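You operate a simulated robot arm through the tools that you are given. There is no shell and no other tool. Be economical: measure what you need, move in short steps, check, and stop when the job is done.

Carry out the task below with a simulated robot arm. There is one attempt and no reset: what you move stays moved.

## Task
Lift the loose foot ring off the shell and brush a paste patch on its bottom.
Fine: swing the bar clear first; ring on the bench, brush back, paste tin closed. Set down upright: paste brush. A coat counts when it lies all over at full strength: go over it till it gets no stronger.
Where things are to end (x, y in the base frame): small foot ring within 0.1 m of [0.38, 0.39].

The check looks at the end state, three seconds after you hand in, the way a careful person would. Anything else that was tipped, shoved, dropped, spilled or broken makes it a failure.

## Robot
A 7-joint arm with a two-finger parallel gripper, fixed in place. Base frame: the origin is at the foot of the arm, x ahead of it, y to its left, z up; the work surface is at about z = 0. Readings come in m, degrees, newtons and seconds.
With the tool pointing down near the work surface it reaches from about 0.24 to 0.62 m from the base axis. Its first joint turns from -66.0 to 66.0 degrees. Payload 2.6 kg.
The TCP is the grasp point between the finger pads, 0.03 m short of the fingertips. In the tool frame z runs along the fingers and y along their closing line. Largest opening 0.094 m; finger width 0.028, thickness 0.01; the body of the gripper, 0.05 by 0.096 m, starts 0.055 m behind the TCP.
Orientation is that of the tool frame in the base frame, as a unit quaternion [x, y, z, w]. With the fingers straight down and closing along the base's y, the tool's x points along the base's -x, its y along +y and its z along -z.

## Interface
- The arm moves only by the tool apply_moves. Its argument "rows" is text: rows parted by semicolons, each of 7 numbers parted by spaces: the turn, a rotation vector about the tool's x, y, z in degrees, then the shift along the tool's x, y, z in m, then the finger opening in m, from 0 to 0.094. In form: ax ay az dx dy dz gripper; .... A call has 1 to 10 rows; each row shifts and turns the commanded pose from where the row before left it, along the tool's axes as they then stand. Rows are played at 5 a second. More than 0.05 m and 8.6 degrees between two rows, or a gripper value outside its range, and nothing of the call is played. A pose out of reach is approached as far as the arm can. The call stops where the force on the tool passes 90 N (or 10 N more than at its start, if that is more) or the arm is blocked; 0.2 s more then pass. Each finger travels about 0.072 m/s and halts on what it meets, pressing with about 26 N; the grip force reading is that of the motor and also rises with nothing between the fingers. The clock runs only during rows and for 0.2 s after the last one: add rows that do not move to give the fingers time. The reply holds the time, the measured pose of the TCP, the force on the tool along the base axes, the opening and the grip force, in the units named above and with some noise, with the torque about the TCP (base axes, N m) and any sound that the robot's microphone picked up.
- Cameras (640 x 400 px; columns grow to the right, rows downward): "scene" is fixed at [0.0229, 0.4224, 0.5645]; the picture's right is [-0.87, -0.49, 0.00], its down [-0.27, 0.49, -0.83] and it looks along [0.40, -0.73, -0.56] (base axes); focal length 237 px, centre (320, 200). "wrist" rides on the gripper at [0.076, 0.014, -0.102] in the tool frame; the picture's right is [-0.18, 0.98, 0.00], its down [-0.75, -0.14, -0.64] and it looks along [-0.63, -0.12, 0.77] (tool axes); focal length 243 px, centre (320, 200).
- camera(camera): a new picture of that camera. It takes no simulated time.
- probe_pixels(camera, pixels): there is no depth. For up to 12 entries [column, row, z] of the newest picture of that camera ("zoom" is the newest enlarged one), the place [x, y] in the base frame at which the ray of that pixel passes the height z, good to about 0.003 m. It takes no simulated time.
- zoom(camera, box): a new picture of the part [left, top, right, bottom] of that camera's present view, enlarged. It takes no simulated time.
- close_job(): hands the job in; it is judged then, once.

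Go step by step. Measure first, check grasps and placings, and put right what went wrong. The budget is 80 turns and 54 pictures, counting those below and the enlarged ones. Unless the task says otherwise, let go and move clear before handing in, and close with one line.

The tools are called after "Request:" as name(argument=value, ...) on one line, values as JSON. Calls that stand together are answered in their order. apply_moves: Moves the arm, as the interface text tells. Its arguments: {"type":"object","properties":{"rows":{"type":"string"}},"required":["rows"]} The other tools are called the same way: camera (camera) takes a picture; probe_pixels (camera, pixels) gives the place at which the rays of pixels pass given heights; zoom (camera, box) takes an enlarged picture of a part of a camera's view; close_job () hands the job in.

At the start:

```text
clock: 0.0
tool_pos: [0.375, -0.0291, 0.4039]
orientation: [0.0, 1.0, 0.0, 0.0]
wrist_force: [-0.4, -0.3, -0.1]
wrist_torque: [0.02, 0.01, 0.0]
opening: 0.094
grasp_force: 0.2
```

scene: 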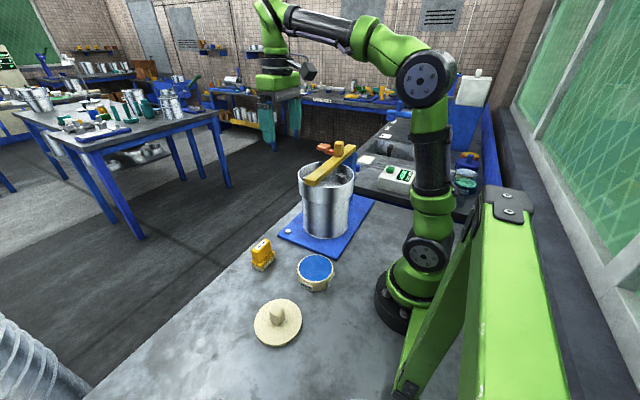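
wrist: 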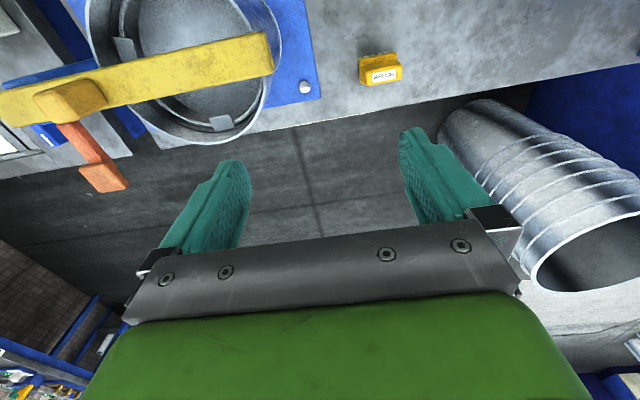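

The scene shows a metal shell at about (325,200) with a yellow bar across it, a yellow item at (262,255), a blue-topped tin at (316,270), and a beige disc with a knob at (278,322). I'll enlarge these first.

Request:
zoom(camera="scene", box=[270, 130, 390, 250])

Request:
zoom(camera="scene", box=[230, 225, 350, 355])

Request:
zoom(camera="wrist", box=[0, 0, 420, 200])

```text
3.33 times, centred on (330, 190) of scene
```

zoom: 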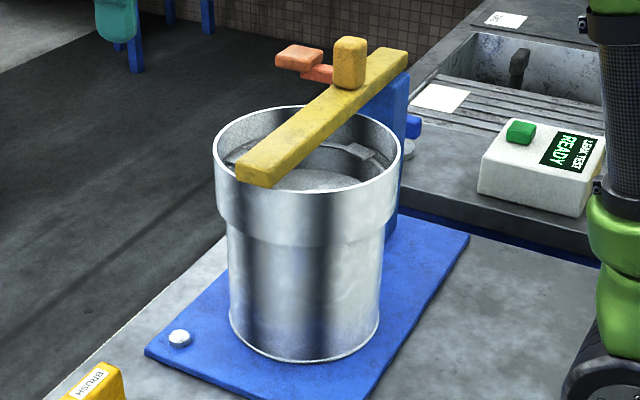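

```text
3.08 times, centred on (290, 290) of scene
```

zoom: 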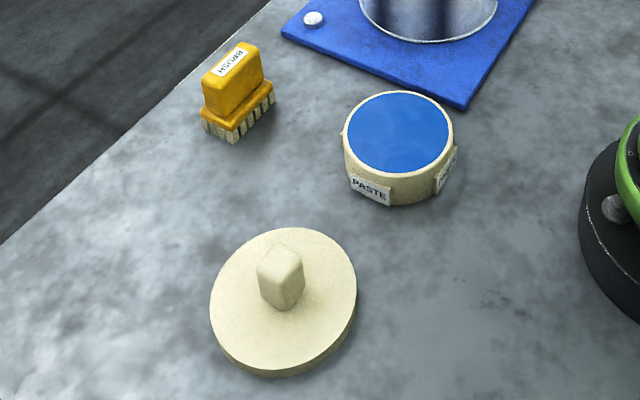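

```text
1.52 times, centred on (210, 100) of wrist
```

zoom: 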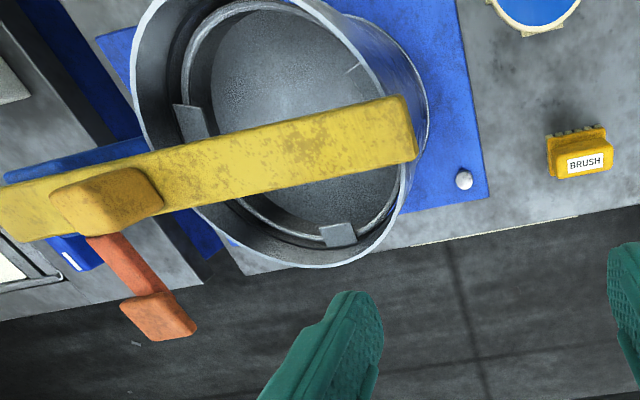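

The tin (open, blue paste showing) has its knobbed lid lying beside it, and the shell has the bar hinged at a blue post. I'll measure these positions.

Request:
probe_pixels(camera="scene", pixels=[[326, 237, 0.01], [304, 223, 0.01], [347, 220, 0.01], [278, 322, 0.02], [255, 322, 0.02], [302, 322, 0.02], [278, 347, 0.0], [316, 268, 0.04], [298, 268, 0.04], [334, 268, 0.04], [314, 292, 0.0], [262, 265, 0.0]])

Request:
probe_pixels(camera="wrist", pixels=[[380, 72, 0.05], [270, 55, 0.2], [85, 95, 0.2], [105, 178, 0.2], [5, 105, 0.2], [125, 50, 0.15], [222, 123, 0.15], [304, 87, 0.01], [88, 20, 0.19], [260, 110, 0.19], [180, 140, 0.19]])

```text
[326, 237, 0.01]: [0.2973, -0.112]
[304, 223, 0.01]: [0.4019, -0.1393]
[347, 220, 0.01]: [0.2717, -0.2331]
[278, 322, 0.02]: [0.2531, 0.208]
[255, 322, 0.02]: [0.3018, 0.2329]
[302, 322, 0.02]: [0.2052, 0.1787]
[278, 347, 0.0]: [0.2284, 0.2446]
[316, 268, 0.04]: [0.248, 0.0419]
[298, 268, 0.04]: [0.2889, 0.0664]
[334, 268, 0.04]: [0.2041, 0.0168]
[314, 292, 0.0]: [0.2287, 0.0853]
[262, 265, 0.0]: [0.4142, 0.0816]
```

```text
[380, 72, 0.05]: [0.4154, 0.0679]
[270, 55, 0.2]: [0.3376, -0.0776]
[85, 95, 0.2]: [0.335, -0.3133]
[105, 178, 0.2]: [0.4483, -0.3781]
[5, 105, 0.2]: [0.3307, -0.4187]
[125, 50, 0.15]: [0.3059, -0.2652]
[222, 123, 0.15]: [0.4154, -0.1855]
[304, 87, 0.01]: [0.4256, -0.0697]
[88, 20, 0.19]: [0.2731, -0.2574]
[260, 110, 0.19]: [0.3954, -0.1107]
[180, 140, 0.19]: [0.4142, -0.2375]
```

I need a better look down into the shell, so I'll turn the tool 90° so that the wrist camera looks along −y.

Request:
apply_moves(rows="0 0 8.5 0 0 0 0.094;0 0 8.5 0 0 0 0.094;0 0 8.5 0 0 0 0.094;0 0 8.5 0 0 0 0.094;0 0 8.5 0 0 0 0.094;0 0 8.5 0 0 0 0.094;0 0 8.5 0 0 0 0.094;0 0 8.5 0 0 0 0.094;0 0 8.5 0 0 0 0.094;0 0 8.5 0 0 0 0.094")

Request:
apply_moves(rows="0 0 5 0 0 -0.02 0.094;0 0 0 0 0 0 0.094;0 0 0 0 0 0 0.094")

Request:
camera(camera="wrist")

```text
clock: 2.2
tool_pos: [0.3741, -0.0287, 0.4028]
orientation: [0.676, 0.737, 0.0, 0.0]
wrist_force: [0.6, 0.7, -0.2]
wrist_torque: [-0.02, 0.01, 0.0]
opening: 0.094
grasp_force: 0.1
```

```text
clock: 3.0
tool_pos: [0.3735, -0.0297, 0.4248]
orientation: [0.707, 0.707, 0.0, -0.001]
wrist_force: [0.0, 0.3, -1.3]
wrist_torque: [0.01, 0.04, 0.0]
opening: 0.0942
grasp_force: 0.1
```

```text
48 pictures are left
```

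wrist: 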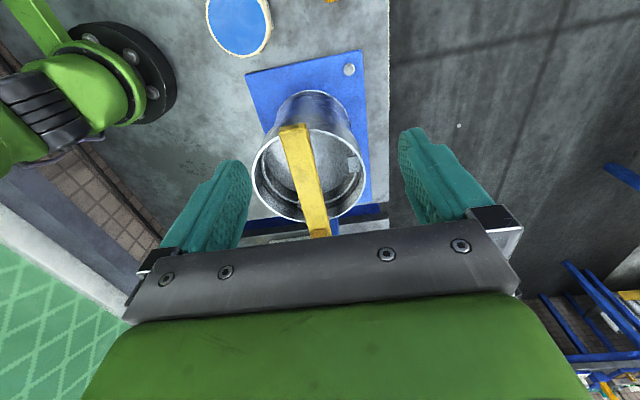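

The shell lies at (310,170) under the gripper. I'll shift about 0.12 m toward −y and look again.

Request:
apply_moves(rows="0 0 0 -0.04 -0.01 0 0.094;0 0 0 -0.04 -0.01 0 0.094;0 0 0 -0.04 -0.01 0 0.094;0 0 0 0 0 0 0.094")

Request:
zoom(camera="wrist", box=[200, 20, 440, 240])

Request:
probe_pixels(camera="wrist", pixels=[[320, 200, 0.2]])

```text
clock: 4.0
tool_pos: [0.3451, -0.1514, 0.4241]
orientation: [0.707, 0.707, 0.0, 0.0]
wrist_force: [-0.8, 1.0, 0.0]
wrist_torque: [0.02, -0.03, -0.01]
opening: 0.0941
grasp_force: 0.0
```

```text
1.82 times, centred on (320, 130) of wrist
```

zoom: 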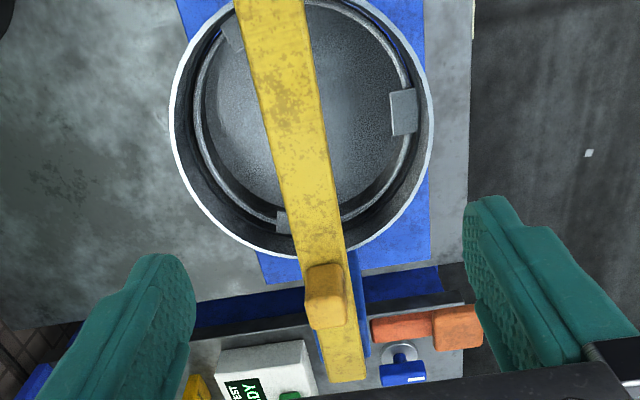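

```text
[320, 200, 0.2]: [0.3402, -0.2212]
```

I can see the inner ring with three tabs, plus the bar, its knob at zoom (325,295) and an orange lever at (430,328). I'll triangulate heights from both views.

Request:
camera(camera="wrist")

Request:
camera(camera="scene")

Request:
zoom(camera="scene", box=[290, 130, 380, 190])

```text
46 pictures are left
```

wrist: 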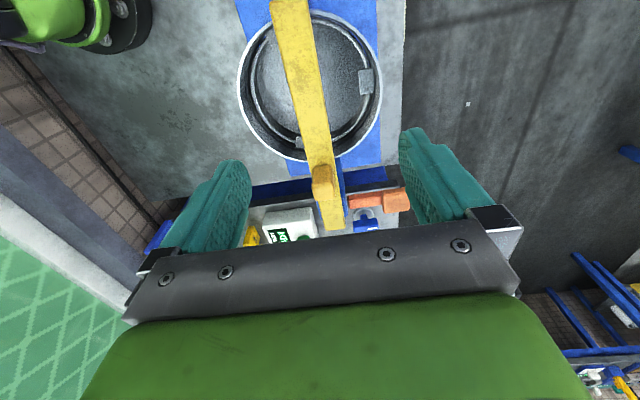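

```text
45 pictures are left
```

scene: 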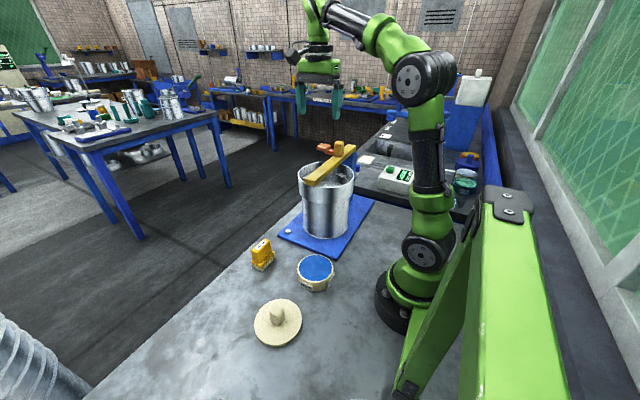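

```text
6.67 times, centred on (335, 160) of scene
```

zoom: 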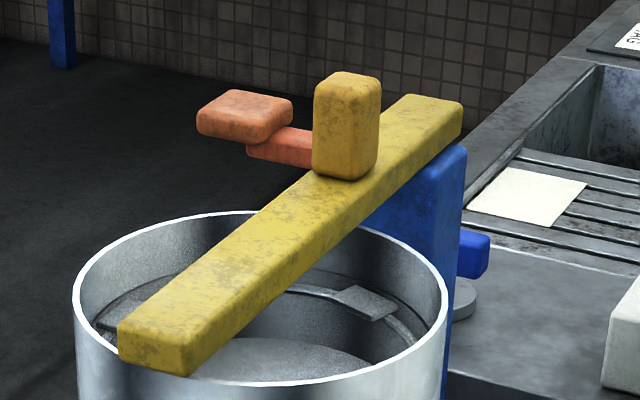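

Request:
probe_pixels(camera="scene", pixels=[[339, 142.8, 0.2], [339, 142.8, 0.24], [339, 142.8, 0.28], [323.8, 146.2, 0.2], [323.8, 146.2, 0.25], [309.5, 179, 0.16], [309.5, 179, 0.2], [309.5, 179, 0.22], [352, 145.5, 0.18], [352, 145.5, 0.22]])

Request:
probe_pixels(camera="wrist", pixels=[[323, 170, 0.2], [323, 170, 0.24], [323, 170, 0.28], [396, 201, 0.2], [396, 201, 0.25], [240, 85, 0.18], [381, 85, 0.18], [310, 159, 0.18], [335, 228, 0.18], [335, 228, 0.22], [366, 80, 0.14], [300, 143, 0.14]])

```text
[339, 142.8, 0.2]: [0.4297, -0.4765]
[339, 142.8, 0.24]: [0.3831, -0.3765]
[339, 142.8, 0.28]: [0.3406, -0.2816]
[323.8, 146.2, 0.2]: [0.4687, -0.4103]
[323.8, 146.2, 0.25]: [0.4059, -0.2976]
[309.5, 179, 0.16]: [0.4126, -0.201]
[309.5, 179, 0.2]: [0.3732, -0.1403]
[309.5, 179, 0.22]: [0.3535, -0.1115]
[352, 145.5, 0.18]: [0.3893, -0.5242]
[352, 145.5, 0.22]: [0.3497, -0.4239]
```

```text
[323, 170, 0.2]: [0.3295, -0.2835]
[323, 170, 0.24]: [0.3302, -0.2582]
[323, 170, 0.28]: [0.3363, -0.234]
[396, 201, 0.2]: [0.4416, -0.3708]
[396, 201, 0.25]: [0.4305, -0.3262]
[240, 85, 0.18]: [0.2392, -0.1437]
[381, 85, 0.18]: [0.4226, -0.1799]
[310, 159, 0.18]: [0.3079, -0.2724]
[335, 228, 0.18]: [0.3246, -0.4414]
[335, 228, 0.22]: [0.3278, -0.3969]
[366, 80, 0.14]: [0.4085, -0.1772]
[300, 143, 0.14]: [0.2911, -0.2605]
```

Request:
probe_pixels(camera="wrist", pixels=[[324, 188, 0.22], [324, 188, 0.24], [324, 188, 0.26], [322, 165, 0.2], [322, 165, 0.22], [396, 201, 0.22], [396, 201, 0.23], [365, 80, 0.15], [335, 228, 0.2], [335, 228, 0.22]])

Request:
probe_pixels(camera="scene", pixels=[[339, 142.8, 0.25], [339, 142.8, 0.26], [323.8, 146.2, 0.23], [323.8, 146.2, 0.24], [352, 145.5, 0.23], [390, 174, 0.15]])

```text
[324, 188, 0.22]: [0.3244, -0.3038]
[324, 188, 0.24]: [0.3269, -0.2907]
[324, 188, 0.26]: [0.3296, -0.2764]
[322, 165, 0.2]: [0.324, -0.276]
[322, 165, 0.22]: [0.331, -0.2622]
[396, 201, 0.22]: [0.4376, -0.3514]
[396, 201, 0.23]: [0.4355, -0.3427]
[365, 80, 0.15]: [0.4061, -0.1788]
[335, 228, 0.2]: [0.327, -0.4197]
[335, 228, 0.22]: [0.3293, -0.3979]
```

```text
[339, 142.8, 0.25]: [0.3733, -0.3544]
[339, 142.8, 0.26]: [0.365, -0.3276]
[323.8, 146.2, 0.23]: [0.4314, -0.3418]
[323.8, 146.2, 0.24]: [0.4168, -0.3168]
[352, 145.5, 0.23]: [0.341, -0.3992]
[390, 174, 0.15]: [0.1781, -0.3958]
```

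Knob top is about (0.332,−0.27,0.275), and the orange pad about (0.432,−0.342,0.23). I'll look closer at the pivot before touching it.

Request:
apply_moves(rows="0 0 0 -0.04 0 0 0.094;0 0 0 -0.04 0 0 0.094;0 0 0 -0.04 0 0 0.094;0 0 0 -0.03 0 0 0.094;0 0 0 0 0 0 0.094")

Request:
zoom(camera="wrist", box=[200, 40, 440, 220])

```text
clock: 5.2
tool_pos: [0.3458, -0.3, 0.4213]
orientation: [0.707, 0.708, -0.001, 0.0]
wrist_force: [-0.6, 0.3, -0.4]
wrist_torque: [0.01, 0.01, -0.03]
opening: 0.0939
grasp_force: 0.1
```

```text
2.22 times, centred on (320, 130) of wrist
```

zoom: 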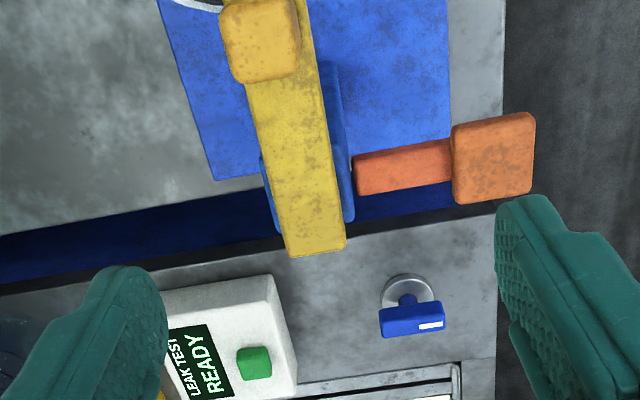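

The orange arm reaches out sideways from the post. I'll locate the knob in this view before taking hold of it.

Request:
probe_pixels(camera="wrist", pixels=[[295, 60, 0.26], [295, 60, 0.275], [295, 60, 0.29], [280, 60, 0.275], [310, 60, 0.275], [319, 178, 0.225], [375, 132, 0.23], [342, 147, 0.22], [296, 165, 0.1]])

```text
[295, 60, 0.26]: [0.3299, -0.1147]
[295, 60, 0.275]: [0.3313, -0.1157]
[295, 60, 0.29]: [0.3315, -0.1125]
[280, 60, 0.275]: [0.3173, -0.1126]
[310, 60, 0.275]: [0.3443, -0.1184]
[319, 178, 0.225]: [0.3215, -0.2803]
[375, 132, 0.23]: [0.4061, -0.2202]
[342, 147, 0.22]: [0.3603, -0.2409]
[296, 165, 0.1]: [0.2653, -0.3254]
```

Those probes used the older full picture; I'll probe on the zoom itself instead.

Request:
probe_pixels(camera="zoom", pixels=[[260, 45, 0.26], [260, 45, 0.275], [230, 45, 0.275], [295, 45, 0.275], [258, 20, 0.275], [262, 75, 0.275], [315, 245, 0.225], [493, 160, 0.23], [355, 175, 0.22], [345, 245, 0.225], [285, 255, 0.225]])

```text
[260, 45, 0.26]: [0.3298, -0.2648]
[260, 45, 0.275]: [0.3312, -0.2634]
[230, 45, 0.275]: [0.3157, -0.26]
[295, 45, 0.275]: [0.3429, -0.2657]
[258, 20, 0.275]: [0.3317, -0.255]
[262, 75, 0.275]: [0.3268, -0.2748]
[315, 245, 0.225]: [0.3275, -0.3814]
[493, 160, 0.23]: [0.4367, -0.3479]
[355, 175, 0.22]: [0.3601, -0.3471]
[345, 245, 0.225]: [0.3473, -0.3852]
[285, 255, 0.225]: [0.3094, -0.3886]
```

Knob centre is about (0.331,−0.262). I'll descend over it with the fingers open.

Request:
apply_moves(rows="0 0 0 0.038 -0.015 0 0.094;0 0 0 0 0 0.04 0.08;0 0 0 0 0 0.04 0.08;0 0 0 0 0 0.04 0.08;0 0 0 0 0 0.033 0.08;0 0 0 0 0 0 0.08")

Request:
camera(camera="wrist")

Request:
zoom(camera="scene", box=[280, 110, 390, 190])

```text
clock: 6.6
tool_pos: [0.3295, -0.2594, 0.2685]
orientation: [0.708, 0.707, 0.0, 0.0]
wrist_force: [-1.2, -0.1, 0.1]
wrist_torque: [0.03, 0.03, -0.02]
opening: 0.0799
grasp_force: 0.1
```

```text
42 pictures are left
```

wrist: 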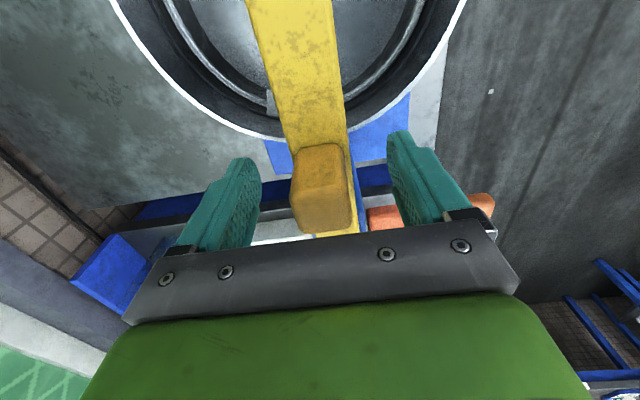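

```text
5.00 times, centred on (335, 150) of scene
```

zoom: 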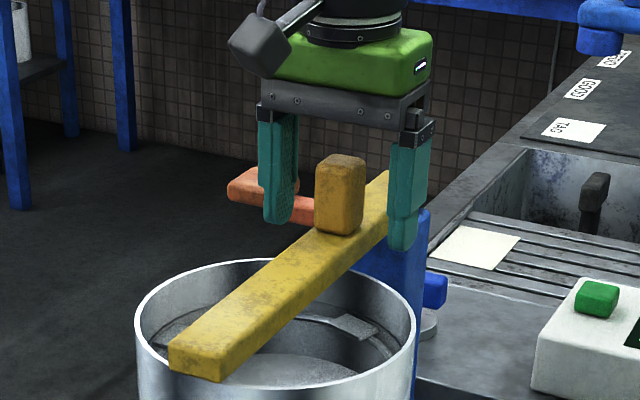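

The knob sits between the fingers. I'll close and try a small swing toward +x.

Request:
apply_moves(rows="0 0 0 0 0 0 0.02;0 0 0 0 0 0 0.02;0 0 0 0 0 0 0.02;0 0 0 0 0 0 0.02")

Request:
apply_moves(rows="0 0 3 0 0.004 0 0.02;0 0 3 0 0.004 0 0.02;0 0 0 0 0 0 0.02")

Request:
camera(camera="wrist")

```text
clock: 7.6
tool_pos: [0.3286, -0.2595, 0.2708]
orientation: [0.707, 0.708, 0.0, -0.001]
wrist_force: [5.0, -0.8, -3.6]
wrist_torque: [-0.11, -0.17, 0.42]
opening: 0.0358
grasp_force: 45.5
```

```text
clock: 8.4
tool_pos: [0.3307, -0.2616, 0.2701]
orientation: [0.748, 0.664, -0.004, -0.008]
wrist_force: [-70.7, 19.2, 16.6]
wrist_torque: [1.47, 1.99, 1.07]
opening: 0.0391
grasp_force: 45.2
```

```text
40 pictures are left
```

wrist: 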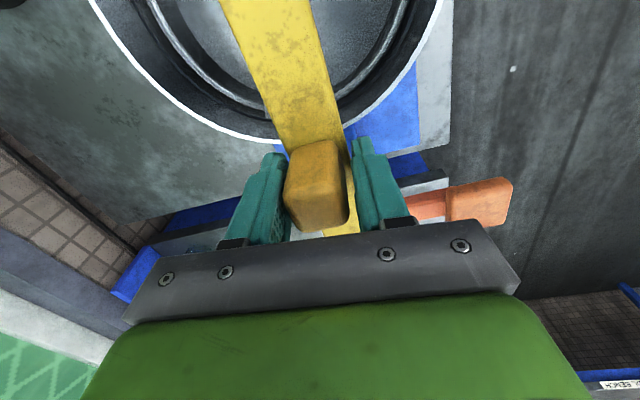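

The bar resists toward +x (−71 N) and doesn't move. I'll go back and try a small lift, then −x.

Request:
apply_moves(rows="0 0 -3 0 -0.004 0 0.02;0 0 -3 0 -0.004 0 0.02;0 0 0 0 0 0 0.02")

Request:
apply_moves(rows="0 0 0 0 0 -0.004 0.02;0 0 0 0 0 -0.003 0.02;0 0 0 0 0 0 0.02")

```text
clock: 9.2
tool_pos: [0.3298, -0.2605, 0.2694]
orientation: [0.707, 0.707, 0.0, -0.001]
wrist_force: [-12.9, 0.9, -12.7]
wrist_torque: [-0.89, 0.46, -0.78]
opening: 0.0357
grasp_force: 44.5
```

```text
clock: 10.0
tool_pos: [0.3297, -0.2585, 0.2763]
orientation: [0.706, 0.708, 0.0, -0.003]
wrist_force: [0.0, -2.7, -31.7]
wrist_torque: [0.08, -0.23, -0.03]
opening: 0.0324
grasp_force: 44.4
```

Lifting gave −32 N and looks like the fingers slipping. Next I'll try −x.

Request:
apply_moves(rows="0 0 0 0 0 0.007 0.02;0 0 -3 0 -0.004 0 0.02;0 0 -3 0 -0.004 0 0.02;0 0 0 0 0 0 0.02")

Request:
camera(camera="wrist")

Request:
zoom(camera="scene", box=[280, 110, 390, 190])

```text
clock: 11.0
tool_pos: [0.3213, -0.2597, 0.2731]
orientation: [0.67, 0.743, 0.0, 0.002]
wrist_force: [-10.5, 12.4, 38.3]
wrist_torque: [0.17, 0.53, -0.8]
opening: 0.0325
grasp_force: 45.5
```

```text
39 pictures are left
```

wrist: 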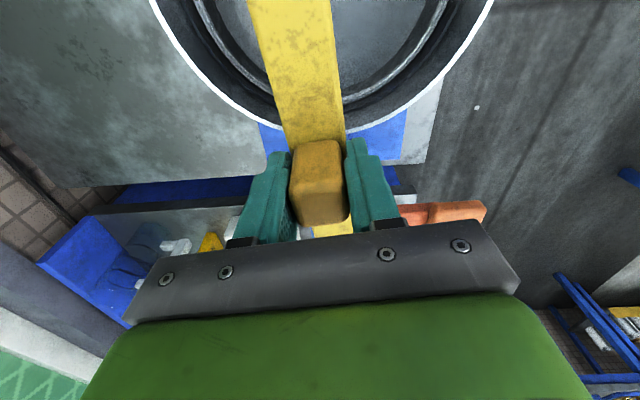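

```text
5.00 times, centred on (335, 150) of scene
```

zoom: 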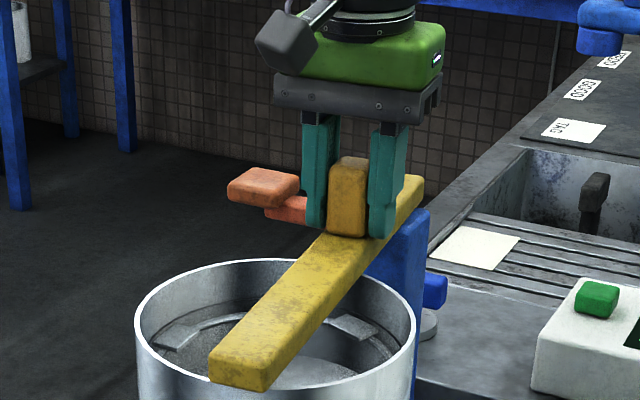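

The bar swings toward −x (its end moved from zoom (195,360) to (240,370)). I'll carry on along the arc, easing off the downward press.

Request:
apply_moves(rows="0 0 0 0 0 -0.004 0.02;0 0 -7 0 -0.0102 0 0.02;0 0 -7 0 -0.0102 0 0.02;0 0 0 0 0 0 0.02")

```text
clock: 12.0
tool_pos: [0.3014, -0.2648, 0.2745]
orientation: [0.575, 0.818, -0.002, 0.0]
wrist_force: [-1.0, -24.1, 1.1]
wrist_torque: [1.44, -0.34, -0.76]
opening: 0.0323
grasp_force: 45.0
```

The swing works; there's an inward pull of −24 N, so I'll correct slightly toward the pivot and go on.

Request:
apply_moves(rows="0 0 0 -0.003 0 0 0.02;0 0 -7 -0.0005 -0.0098 0 0.02;0 0 -7 -0.0005 -0.0098 0 0.02;0 0 -7 -0.0005 -0.0098 0 0.02;0 0 0 0 0 0 0.02")

Request:
zoom(camera="scene", box=[280, 110, 400, 190])

```text
clock: 13.2
tool_pos: [0.2752, -0.2795, 0.2758]
orientation: [0.416, 0.909, 0.002, -0.003]
wrist_force: [-29.6, 16.8, -6.3]
wrist_torque: [0.16, -0.05, -1.12]
opening: 0.0331
grasp_force: 45.0
```

```text
5.00 times, centred on (340, 150) of scene
```

zoom: 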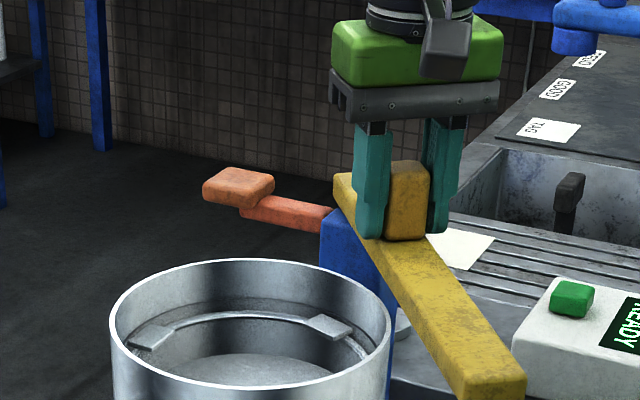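

Swung 41° now; the orange arm stays still. I'll ease the radius outward and go on to about 75°.

Request:
apply_moves(rows="0 0 0 0.003 0 0 0.02;0 0 -7 0 -0.0102 0 0.02;0 0 -7 0 -0.0102 0 0.02;0 0 0 0 0 0 0.02")

Request:
apply_moves(rows="0 0 -7 0 -0.0102 0 0.02;0 0 -7 0 -0.0102 0 0.02;0 0 -7 0 -0.0102 0 0.02;0 0 0 0 0 0 0.02")

Request:
zoom(camera="scene", box=[280, 110, 400, 190])

```text
clock: 14.2
tool_pos: [0.2602, -0.2946, 0.2744]
orientation: [0.301, 0.954, -0.001, 0.001]
wrist_force: [2.8, -21.1, -24.7]
wrist_torque: [0.19, -0.35, -1.25]
opening: 0.0337
grasp_force: 44.8
```

```text
clock: 15.2
tool_pos: [0.248, -0.3174, 0.2752]
orientation: [0.121, 0.993, 0.005, 0.0]
wrist_force: [-6.9, 27.3, -7.2]
wrist_torque: [-0.71, 0.25, -0.88]
opening: 0.0355
grasp_force: 45.5
```

```text
5.00 times, centred on (340, 150) of scene
```

zoom: 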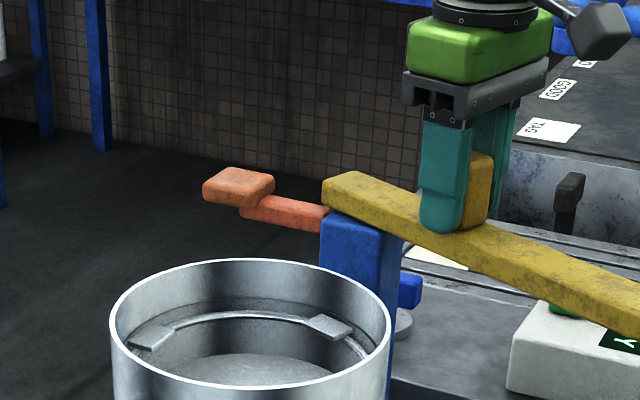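

The bar is swung about 75° and clear of the shell. I'll release, rise and look into the shell.

Request:
apply_moves(rows="0 0 0 0 0 0 0.07;0 0 0 0 0 0 0.07;0 0 0 0 0 0 0.07;0 0 0 0 0 -0.04 0.07;0 0 0 0 0 -0.05 0.094;0 0 8 0 0 -0.05 0.094;0 0 8 0 0 0 0.094;0 0 8 0 0 0 0.094;0 0 8 0 0 0 0.094;0 0 8 0 0 0 0.094")

Request:
apply_moves(rows="0 0 8 0.02 0.01 0 0.094;0 0 8 0.02 0.01 0 0.094;0 0 8 0.02 0.01 0 0.094;0 0 8 0.02 0 0 0.094;0 0 6 0.02 0 0 0.094;0 0 0 0.02 0 0 0.094;0 0 0 0 0 0 0.094")

Request:
camera(camera="wrist")

Request:
camera(camera="scene")

```text
clock: 17.4
tool_pos: [0.2466, -0.3205, 0.4142]
orientation: [0.455, 0.891, 0.001, 0.0]
wrist_force: [0.5, 0.2, 1.0]
wrist_torque: [-0.03, 0.0, 0.01]
opening: 0.0942
grasp_force: 0.0
```

```text
clock: 19.0
tool_pos: [0.2404, -0.1944, 0.415]
orientation: [0.719, 0.695, -0.001, -0.001]
wrist_force: [0.9, -0.5, -0.1]
wrist_torque: [-0.01, 0.03, -0.01]
opening: 0.0941
grasp_force: 0.1
```

```text
35 pictures are left
```

wrist: 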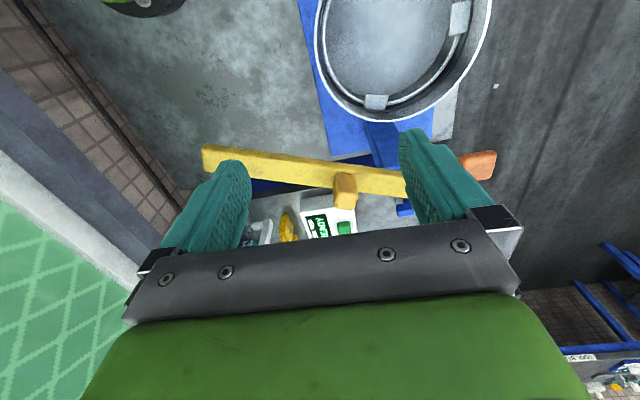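

```text
34 pictures are left
```

scene: 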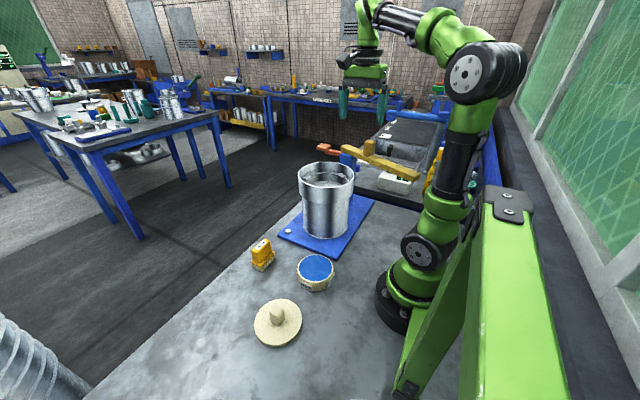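

The bar is clear. I'll move so the shell's inside is centred in the wrist view.

Request:
apply_moves(rows="0 0 -2 0.02 0.03 0 0.094;0 0 0 0.02 0.03 0 0.094;0 0 0 0.005 0.03 0.02 0.094;0 0 0 0 0 0 0.094;0 0 0 0 0 0 0.094")

Request:
zoom(camera="wrist", box=[200, 0, 440, 180])

Request:
zoom(camera="scene", box=[280, 140, 380, 245])

```text
clock: 20.2
tool_pos: [0.3306, -0.1532, 0.3936]
orientation: [0.707, 0.707, -0.001, 0.0]
wrist_force: [0.3, -0.1, -0.3]
wrist_torque: [0.0, -0.01, 0.02]
opening: 0.094
grasp_force: 0.1
```

```text
2.22 times, centred on (320, 90) of wrist
```

zoom: 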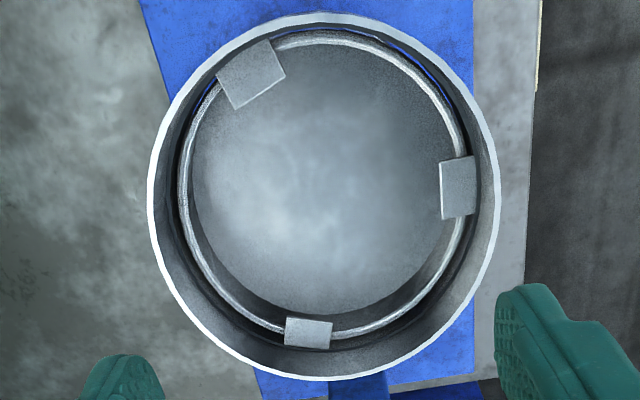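

```text
3.81 times, centred on (330, 192) of scene
```

zoom: 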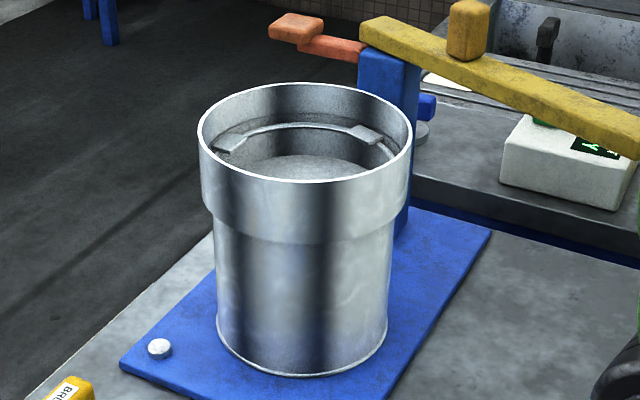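

Blue plate shows through the gap between the outer band and the inner wall, so the loose foot ring is the outer band, hung by three tabs on the shell's rim. I'll measure rim height and radius.

Request:
probe_pixels(camera="zoom", pixels=[[198, 131, 0.18], [412, 138, 0.18], [305, 82, 0.18], [308, 182, 0.18], [198, 131, 0.2], [412, 138, 0.2], [305, 82, 0.2], [308, 182, 0.2], [300, 377, 0.01], [216, 325, 0.01], [388, 330, 0.01]])

Request:
camera(camera="wrist")

Request:
probe_pixels(camera="wrist", pixels=[[242.5, 92, 0.18], [400.5, 85, 0.18], [320, 7, 0.18], [320, 170, 0.18], [242.5, 92, 0.2], [400.5, 85, 0.2], [320, 7, 0.2], [320, 170, 0.2], [289, 32, 0.14], [382, 84, 0.14], [315, 149, 0.14]])

Request:
probe_pixels(camera="scene", pixels=[[88, 390, 0], [150, 335, 0], [200, 290, 0], [250, 248, 0], [400, 395, 0], [320, 395, 0]])

```text
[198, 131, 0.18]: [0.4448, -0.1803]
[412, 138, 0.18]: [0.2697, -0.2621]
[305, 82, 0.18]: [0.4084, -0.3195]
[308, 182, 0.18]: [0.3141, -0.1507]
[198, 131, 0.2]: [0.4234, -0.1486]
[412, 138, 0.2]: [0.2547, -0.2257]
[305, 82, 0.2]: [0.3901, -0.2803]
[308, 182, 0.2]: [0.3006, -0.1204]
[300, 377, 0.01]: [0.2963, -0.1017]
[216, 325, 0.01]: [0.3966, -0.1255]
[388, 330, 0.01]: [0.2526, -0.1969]
```

```text
31 pictures are left
```

wrist: 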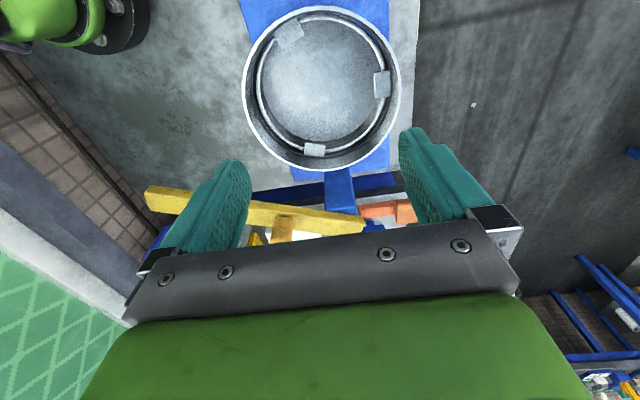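

```text
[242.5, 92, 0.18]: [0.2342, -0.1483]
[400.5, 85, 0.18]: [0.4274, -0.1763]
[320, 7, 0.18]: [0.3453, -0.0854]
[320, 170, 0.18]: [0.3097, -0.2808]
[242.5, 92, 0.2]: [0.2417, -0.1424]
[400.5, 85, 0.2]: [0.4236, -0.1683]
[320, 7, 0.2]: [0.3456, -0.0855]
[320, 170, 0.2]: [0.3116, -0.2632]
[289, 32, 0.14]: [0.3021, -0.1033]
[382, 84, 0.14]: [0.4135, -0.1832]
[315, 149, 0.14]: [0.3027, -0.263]
```

```text
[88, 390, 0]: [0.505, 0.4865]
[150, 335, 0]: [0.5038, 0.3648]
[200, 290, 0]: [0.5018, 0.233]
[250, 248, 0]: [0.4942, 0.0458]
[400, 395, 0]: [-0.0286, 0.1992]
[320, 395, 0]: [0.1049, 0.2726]
```

Rim: centre about (0.331,−0.176), radius 0.089, z about 0.207. I'll check the tab height before choosing the grip depth.

Request:
probe_pixels(camera="scene", pixels=[[341.8, 175.5, 0.15], [341.8, 175.5, 0.16], [341.8, 175.5, 0.17], [341.8, 175.5, 0.18], [307.5, 177.5, 0.15], [307.5, 177.5, 0.17]])

Request:
probe_pixels(camera="wrist", pixels=[[315, 149, 0.15], [315, 149, 0.16], [315, 149, 0.17], [315, 149, 0.18], [382, 84, 0.15], [382, 84, 0.17], [255, 80, 0.16], [387, 60, 0.16]])

```text
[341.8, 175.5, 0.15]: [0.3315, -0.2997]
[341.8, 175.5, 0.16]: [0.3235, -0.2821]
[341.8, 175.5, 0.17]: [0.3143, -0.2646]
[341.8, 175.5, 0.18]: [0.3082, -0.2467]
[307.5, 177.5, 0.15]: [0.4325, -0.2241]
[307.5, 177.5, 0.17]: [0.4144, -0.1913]
```

```text
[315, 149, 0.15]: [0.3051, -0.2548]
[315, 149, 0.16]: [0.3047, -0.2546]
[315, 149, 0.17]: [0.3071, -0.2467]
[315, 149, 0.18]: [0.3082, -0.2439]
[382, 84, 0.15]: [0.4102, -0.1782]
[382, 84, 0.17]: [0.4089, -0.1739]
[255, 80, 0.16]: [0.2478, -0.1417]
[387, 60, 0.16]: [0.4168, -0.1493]
```

Tabs sit at z≈0.178, so the tips must stay above about 0.182. I'll go over the near wall at (0.243,−0.176).

Request:
apply_moves(rows="0 0 0 -0.011 -0.044 0 0.06;0 0 0 -0.012 -0.0436 0 0.06;0 0 0 0 0 0.045 0.06;0 0 0 0 0 0.045 0.06;0 0 0 0 0 0.03 0.06;0 0 0 0 0 0 0.06")

Request:
camera(camera="wrist")

Request:
zoom(camera="scene", box=[280, 100, 400, 220])

```text
clock: 21.6
tool_pos: [0.2427, -0.1735, 0.2756]
orientation: [0.707, 0.707, -0.001, 0.0]
wrist_force: [-0.7, -0.1, 0.8]
wrist_torque: [0.0, -0.01, 0.0]
opening: 0.0601
grasp_force: 0.0
```

```text
30 pictures are left
```

wrist: 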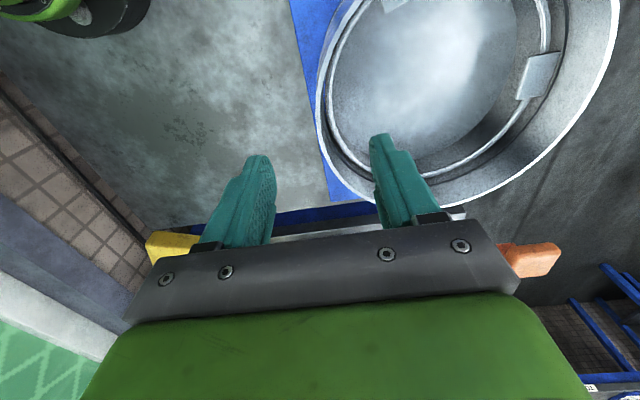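

```text
3.33 times, centred on (340, 160) of scene
```

zoom: 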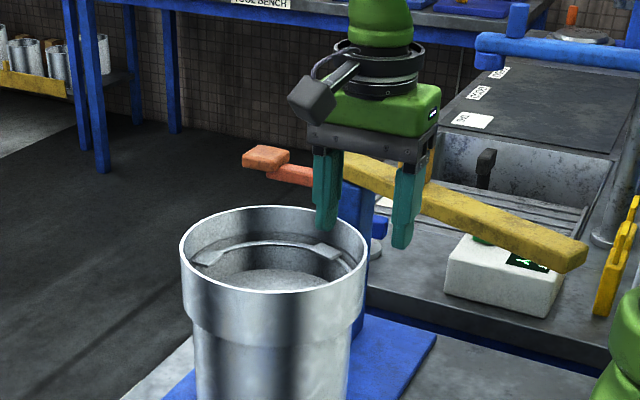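

Request:
probe_pixels(camera="wrist", pixels=[[316, 110, 0.207], [318, 80, 0.207], [330, 165, 0.207], [460, 208, 0.207], [611, 50, 0.207], [320, 200, 0.207]])

```text
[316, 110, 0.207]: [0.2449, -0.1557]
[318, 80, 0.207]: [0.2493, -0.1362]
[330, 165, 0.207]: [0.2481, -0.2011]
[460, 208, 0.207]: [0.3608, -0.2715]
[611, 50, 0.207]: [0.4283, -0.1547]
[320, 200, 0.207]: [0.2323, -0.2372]
```

The wall is confirmed at x≈0.243. Descending to z 0.214 and closing.

Request:
apply_moves(rows="0 0 0 0 0.001 0.04 0.06;0 0 0 0 0 0.0215 0.06;0 0 0 0 0 0 0.06")

Request:
apply_moves(rows="0 0 0 0 0 0 0.02;0 0 0 0 0 0 0;0 0 0 0 0 0 0;0 0 0 0 0 0 0")

Request:
camera(camera="wrist")

```text
clock: 22.4
tool_pos: [0.2448, -0.172, 0.2127]
orientation: [0.707, 0.707, 0.001, 0.0]
wrist_force: [0.0, -0.3, 0.2]
wrist_torque: [0.01, 0.02, -0.01]
opening: 0.0599
grasp_force: 0.2
```

```text
clock: 23.4
tool_pos: [0.2448, -0.1738, 0.2128]
orientation: [0.707, 0.707, 0.0, 0.0]
wrist_force: [0.0, 0.2, 0.0]
wrist_torque: [-0.01, 0.06, -0.02]
opening: 0.0082
grasp_force: 26.0
```

```text
28 pictures are left
```

wrist: 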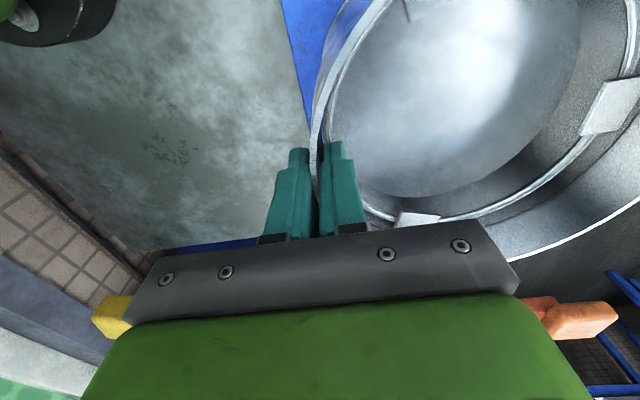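

The wall is gripped (opening 0.008). I'll lift a little and check for tilt.

Request:
apply_moves(rows="0 0 0 0 0 -0.01 0;0 0 0 0 0 -0.01 0;0 0 0 0 0 -0.01 0;0 0 0 0 0 0 0")

Request:
zoom(camera="scene", box=[270, 90, 410, 250])

```text
clock: 24.4
tool_pos: [0.245, -0.1712, 0.2424]
orientation: [0.708, 0.707, 0.0, 0.0]
wrist_force: [0.1, 0.8, -1.4]
wrist_torque: [-0.03, 0.17, 0.0]
opening: 0.0081
grasp_force: 26.0
```

```text
2.50 times, centred on (340, 170) of scene
```

zoom: 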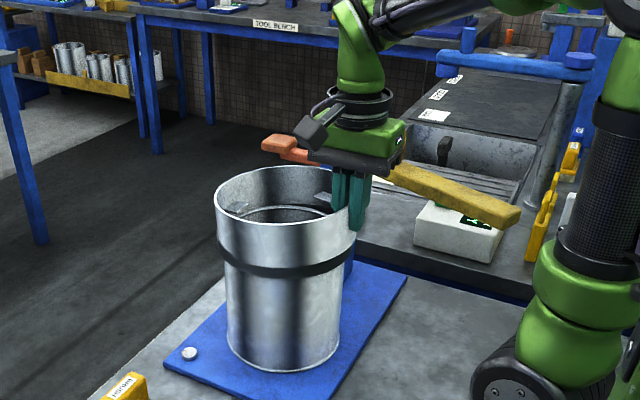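

The ring comes away cleanly and level. I'll lift to z 0.35, then carry it over toward y=0.38.

Request:
apply_moves(rows="0 0 0 0 0 -0.03 0;0 0 0 0 0 -0.03 0;0 0 0 0 0 -0.03 0;0 0 0 0 0 -0.018 0;0 0 0 0.02 0.002 0 0;0 0 0 0.04 0.003 0 0;0 0 0 0.04 0.003 0 0;0 0 0 0.04 0.003 0 0;0 0 0 0.04 0.003 0 0;0 0 0 0.04 0.003 0 0")

Request:
apply_moves(rows="0 0 0 0.04 0.003 0 0;0 0 0 0.04 0.003 0 0;0 0 0 0.04 0.004 0 0;0 0 0 0.04 0.004 0 0;0 0 0 0.04 0.004 0 0;0 0 0 0.04 0.004 0 0;0 0 0 0.04 0.003 0 0;0 0 0 0.035 0 0 0;0 0 0 0.018 0 0 0;0 0 0 0 0 0 0")

Request:
camera(camera="scene")

```text
clock: 26.6
tool_pos: [0.2619, 0.0503, 0.3505]
orientation: [0.708, 0.706, 0.001, 0.0]
wrist_force: [-0.1, 0.5, -2.8]
wrist_torque: [0.0, 0.2, 0.01]
opening: 0.0085
grasp_force: 25.9
```

```text
clock: 28.8
tool_pos: [0.2853, 0.3803, 0.3508]
orientation: [0.707, 0.707, 0.0, 0.0]
wrist_force: [0.2, 0.1, -1.8]
wrist_torque: [0.02, 0.21, -0.01]
opening: 0.0085
grasp_force: 25.8
```

```text
26 pictures are left
```

scene: 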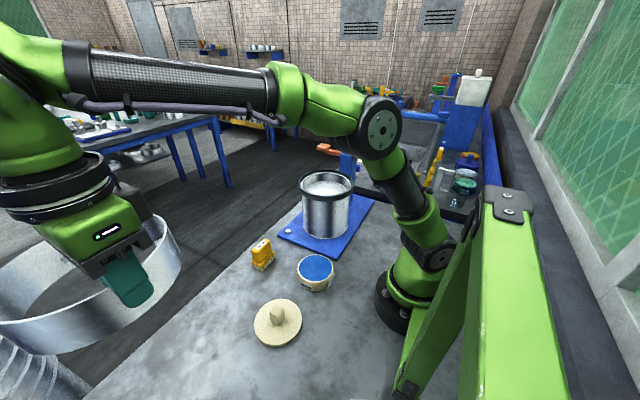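

The ring is level above the empty bench. I'll lower it to near contact.

Request:
apply_moves(rows="0 0 0 0 0 0.04 0;0 0 0 0 0 0.04 0;0 0 0 0 0 0.04 0;0 0 0 0 0 0.04 0;0 0 0 0 0 0.04 0;0 0 0 0 0 0.03 0;0 0 0 0 0 0 0")

Request:
camera(camera="scene")

```text
clock: 30.4
tool_pos: [0.2876, 0.3811, 0.1212]
orientation: [0.707, 0.707, -0.001, 0.0]
wrist_force: [-0.2, 0.1, -1.4]
wrist_torque: [0.01, 0.24, 0.0]
opening: 0.0084
grasp_force: 25.4
```

```text
25 pictures are left
```

scene: 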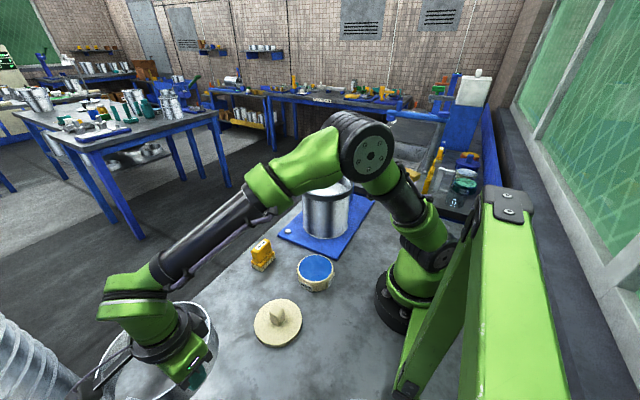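

Request:
apply_moves(rows="0 0 0 0 0 0.008 0;0 0 0 0 0 0.008 0;0 0 0 0 0 0.008 0;0 0 0 0 0 0 0")

Request:
apply_moves(rows="0 0 0 0 0 0.005 0;0 0 0 0 0 0.005 0;0 0 0 0 0 0 0")

```text
clock: 31.4
tool_pos: [0.2857, 0.3799, 0.0963]
orientation: [0.707, 0.707, 0.0, 0.0]
wrist_force: [1.0, -1.0, -2.0]
wrist_torque: [0.0, 0.15, 0.01]
opening: 0.0085
grasp_force: 26.0
```

```text
clock: 32.2
tool_pos: [0.2866, 0.3801, 0.0867]
orientation: [0.707, 0.707, 0.001, 0.0]
wrist_force: [1.0, -0.6, -2.5]
wrist_torque: [-0.02, 0.21, 0.01]
opening: 0.0084
grasp_force: 26.4
```

Request:
apply_moves(rows="0 0 0 0 0 0.004 0;0 0 0 0 0 0 0")

Request:
apply_moves(rows="0 0 0 0 0 0.004 0;0 0 0 0 0 0 0")

Request:
apply_moves(rows="0 0 0 0 0 0.004 0;0 0 0 0 0 0 0")

Request:
zoom(camera="scene", box=[60, 270, 300, 400])

```text
clock: 32.8
tool_pos: [0.2853, 0.3805, 0.0843]
orientation: [0.707, 0.707, 0.0, 0.0]
wrist_force: [0.7, -0.6, -3.0]
wrist_torque: [0.01, 0.24, -0.01]
opening: 0.0086
grasp_force: 26.2
```

```text
clock: 33.4
tool_pos: [0.2849, 0.3801, 0.0799]
orientation: [0.707, 0.707, 0.0, 0.0]
wrist_force: [0.4, 0.0, -2.2]
wrist_torque: [-0.04, 0.17, -0.01]
opening: 0.0084
grasp_force: 25.6
```

```text
clock: 34.0
tool_pos: [0.2844, 0.3797, 0.0737]
orientation: [0.707, 0.708, 0.0, 0.001]
wrist_force: [-0.6, 0.9, -2.0]
wrist_torque: [0.0, 0.18, 0.0]
opening: 0.0087
grasp_force: 26.4
```

```text
2.67 times, centred on (180, 335) of scene
```

zoom: 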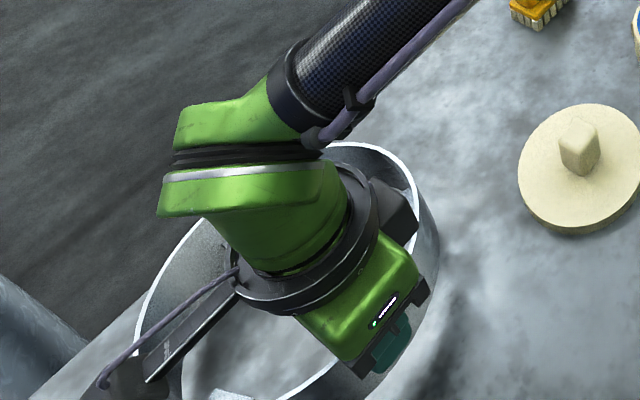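

No contact yet; lowering further in small steps.

Request:
apply_moves(rows="0 0 0 0 0 0.003 0;0 0 0 0 0 0 0")

Request:
apply_moves(rows="0 0 0 0 0 0.003 0;0 0 0 0 0 0 0")

Request:
apply_moves(rows="0 0 0 0 0 0.003 0;0 0 0 0 0 0 0")

```text
clock: 34.6
tool_pos: [0.2873, 0.3788, 0.0712]
orientation: [0.707, 0.707, 0.0, 0.0]
wrist_force: [0.8, 0.5, -2.0]
wrist_torque: [-0.03, 0.25, 0.01]
opening: 0.0084
grasp_force: 25.6
```

```text
clock: 35.2
tool_pos: [0.2864, 0.3807, 0.0688]
orientation: [0.707, 0.707, 0.0, 0.0]
wrist_force: [0.7, -0.4, -1.5]
wrist_torque: [-0.02, 0.21, -0.03]
opening: 0.0082
grasp_force: 25.7
```

```text
clock: 35.8
tool_pos: [0.2871, 0.3791, 0.0684]
orientation: [0.707, 0.707, 0.0, 0.0]
wrist_force: [0.0, 0.4, -2.1]
wrist_torque: [0.01, 0.2, 0.01]
opening: 0.0084
grasp_force: 26.3
```

Request:
apply_moves(rows="0 0 0 0 0 0.003 0;0 0 0 0 0 0 0")

Request:
apply_moves(rows="0 0 0 0 0 0.003 0;0 0 0 0 0 0 0")

Request:
zoom(camera="scene", box=[60, 270, 300, 400])

```text
clock: 36.4
tool_pos: [0.2868, 0.3795, 0.064]
orientation: [0.707, 0.707, 0.0, 0.0]
wrist_force: [0.2, -0.9, -3.3]
wrist_torque: [0.0, 0.15, 0.02]
opening: 0.0087
grasp_force: 26.1
```

```text
clock: 37.0
tool_pos: [0.2869, 0.379, 0.0605]
orientation: [0.707, 0.707, -0.001, 0.0]
wrist_force: [0.0, 0.4, -2.9]
wrist_torque: [0.01, 0.14, 0.01]
opening: 0.0084
grasp_force: 26.3
```

```text
2.67 times, centred on (180, 335) of scene
```

zoom: 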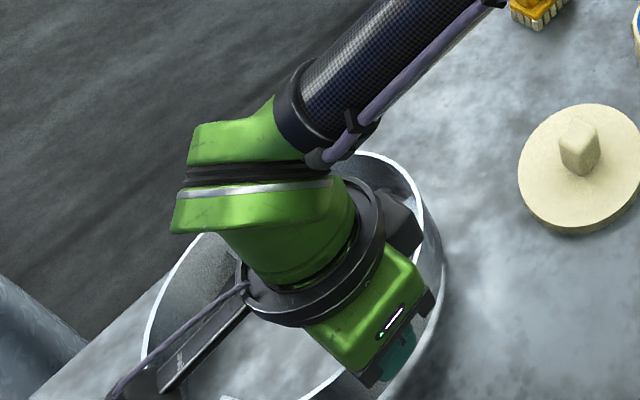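

Request:
apply_moves(rows="0 0 0 0 0 0.002 0;0 0 0 0 0 0 0")

Request:
apply_moves(rows="0 0 0 0 0 0.002 0;0 0 0 0 0 0 0")

Request:
apply_moves(rows="0 0 0 0 0 0.002 0;0 0 0 0 0 0 0")

```text
clock: 37.6
tool_pos: [0.2867, 0.3805, 0.0574]
orientation: [0.707, 0.707, 0.0, 0.0]
wrist_force: [-0.3, -0.4, -1.6]
wrist_torque: [0.01, 0.18, -0.03]
opening: 0.0084
grasp_force: 26.0
```

```text
clock: 38.2
tool_pos: [0.286, 0.379, 0.057]
orientation: [0.707, 0.707, 0.0, 0.0]
wrist_force: [-0.2, 0.6, -0.9]
wrist_torque: [0.03, 0.1, 0.03]
opening: 0.0083
grasp_force: 26.5
```

```text
clock: 38.8
tool_pos: [0.2854, 0.3797, 0.0546]
orientation: [0.707, 0.707, 0.0, 0.0]
wrist_force: [0.3, -0.5, -2.1]
wrist_torque: [0.01, 0.04, 0.02]
opening: 0.008
grasp_force: 25.7
```

The torque has fallen to about 0.04, so the far edge is touching. A couple of millimetres more.

Request:
apply_moves(rows="0 0 0 0 0 0.002 0;0 0 0 0 0 0 0")

Request:
apply_moves(rows="0 0 0 0 0 0.002 0;0 0 0 0 0 0 0")

```text
clock: 39.4
tool_pos: [0.2861, 0.3787, 0.0522]
orientation: [0.707, 0.708, 0.0, 0.0]
wrist_force: [-0.5, -0.6, -1.5]
wrist_torque: [0.01, 0.06, 0.0]
opening: 0.0081
grasp_force: 25.9
```

```text
clock: 40.0
tool_pos: [0.286, 0.3801, 0.0513]
orientation: [0.707, 0.707, 0.001, -0.001]
wrist_force: [-3.8, -3.9, 13.6]
wrist_torque: [-0.39, -0.02, -0.02]
opening: 0.0082
grasp_force: 25.5
```

Seated on the bench (+14 N). I'll release, rise, and move toward the brush for a look.

Request:
apply_moves(rows="0 0 0 0 0 -0.001 0.03;0 0 0 0 0 0 0.05;0 0 0 0 0 0 0.05;0 0 0 0 0 -0.03 0.05;0 0 0 0 0 -0.05 0.05;0 0 0 0 0 -0.05 0.06;0 0 0 0 0 -0.05 0.06;0 0 0 0 0 -0.04 0.06;0 0 0 -0.04 0 0 0.06;0 0 0 -0.04 0.02 0 0.06")

Request:
apply_moves(rows="0 0 0 -0.04 0.02 0 0.06;0 0 0 -0.04 0.02 0 0.06;0 0 0 -0.04 0.02 0 0.06;0 0 0 -0.04 0.02 0 0.06;0 0 0 -0.02 0 0 0.06;0 0 0 0 0 0 0.06")

Request:
camera(camera="wrist")

Request:
camera(camera="scene")

```text
clock: 42.2
tool_pos: [0.3038, 0.3021, 0.2708]
orientation: [0.707, 0.707, 0.0, 0.0]
wrist_force: [-0.6, 1.1, 0.0]
wrist_torque: [-0.02, 0.0, -0.03]
opening: 0.06
grasp_force: 0.0
```

```text
clock: 43.6
tool_pos: [0.3867, 0.1194, 0.2718]
orientation: [0.707, 0.707, 0.0, 0.0]
wrist_force: [0.2, -1.0, 0.0]
wrist_torque: [0.02, 0.04, -0.01]
opening: 0.0601
grasp_force: 0.1
```

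```text
22 pictures are left
```

wrist: 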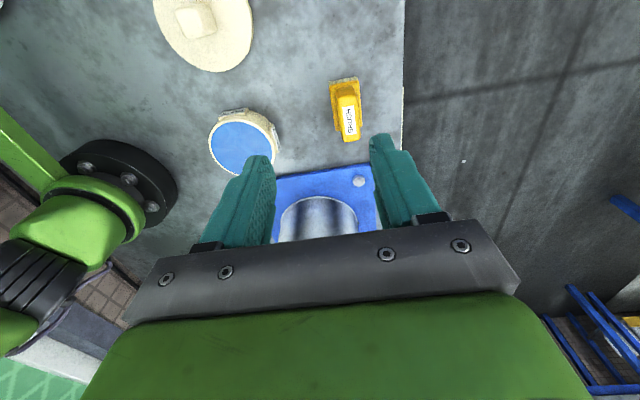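

```text
21 pictures are left
```

scene: 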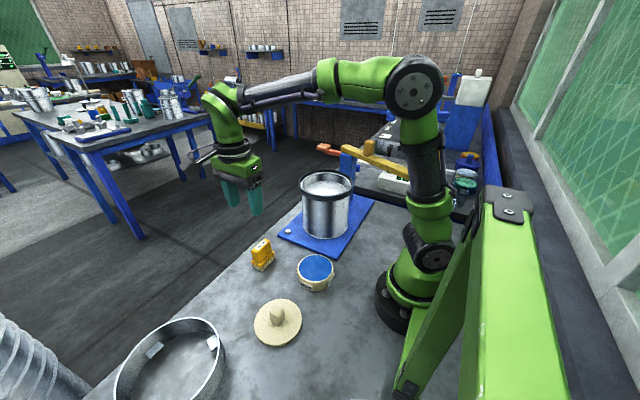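

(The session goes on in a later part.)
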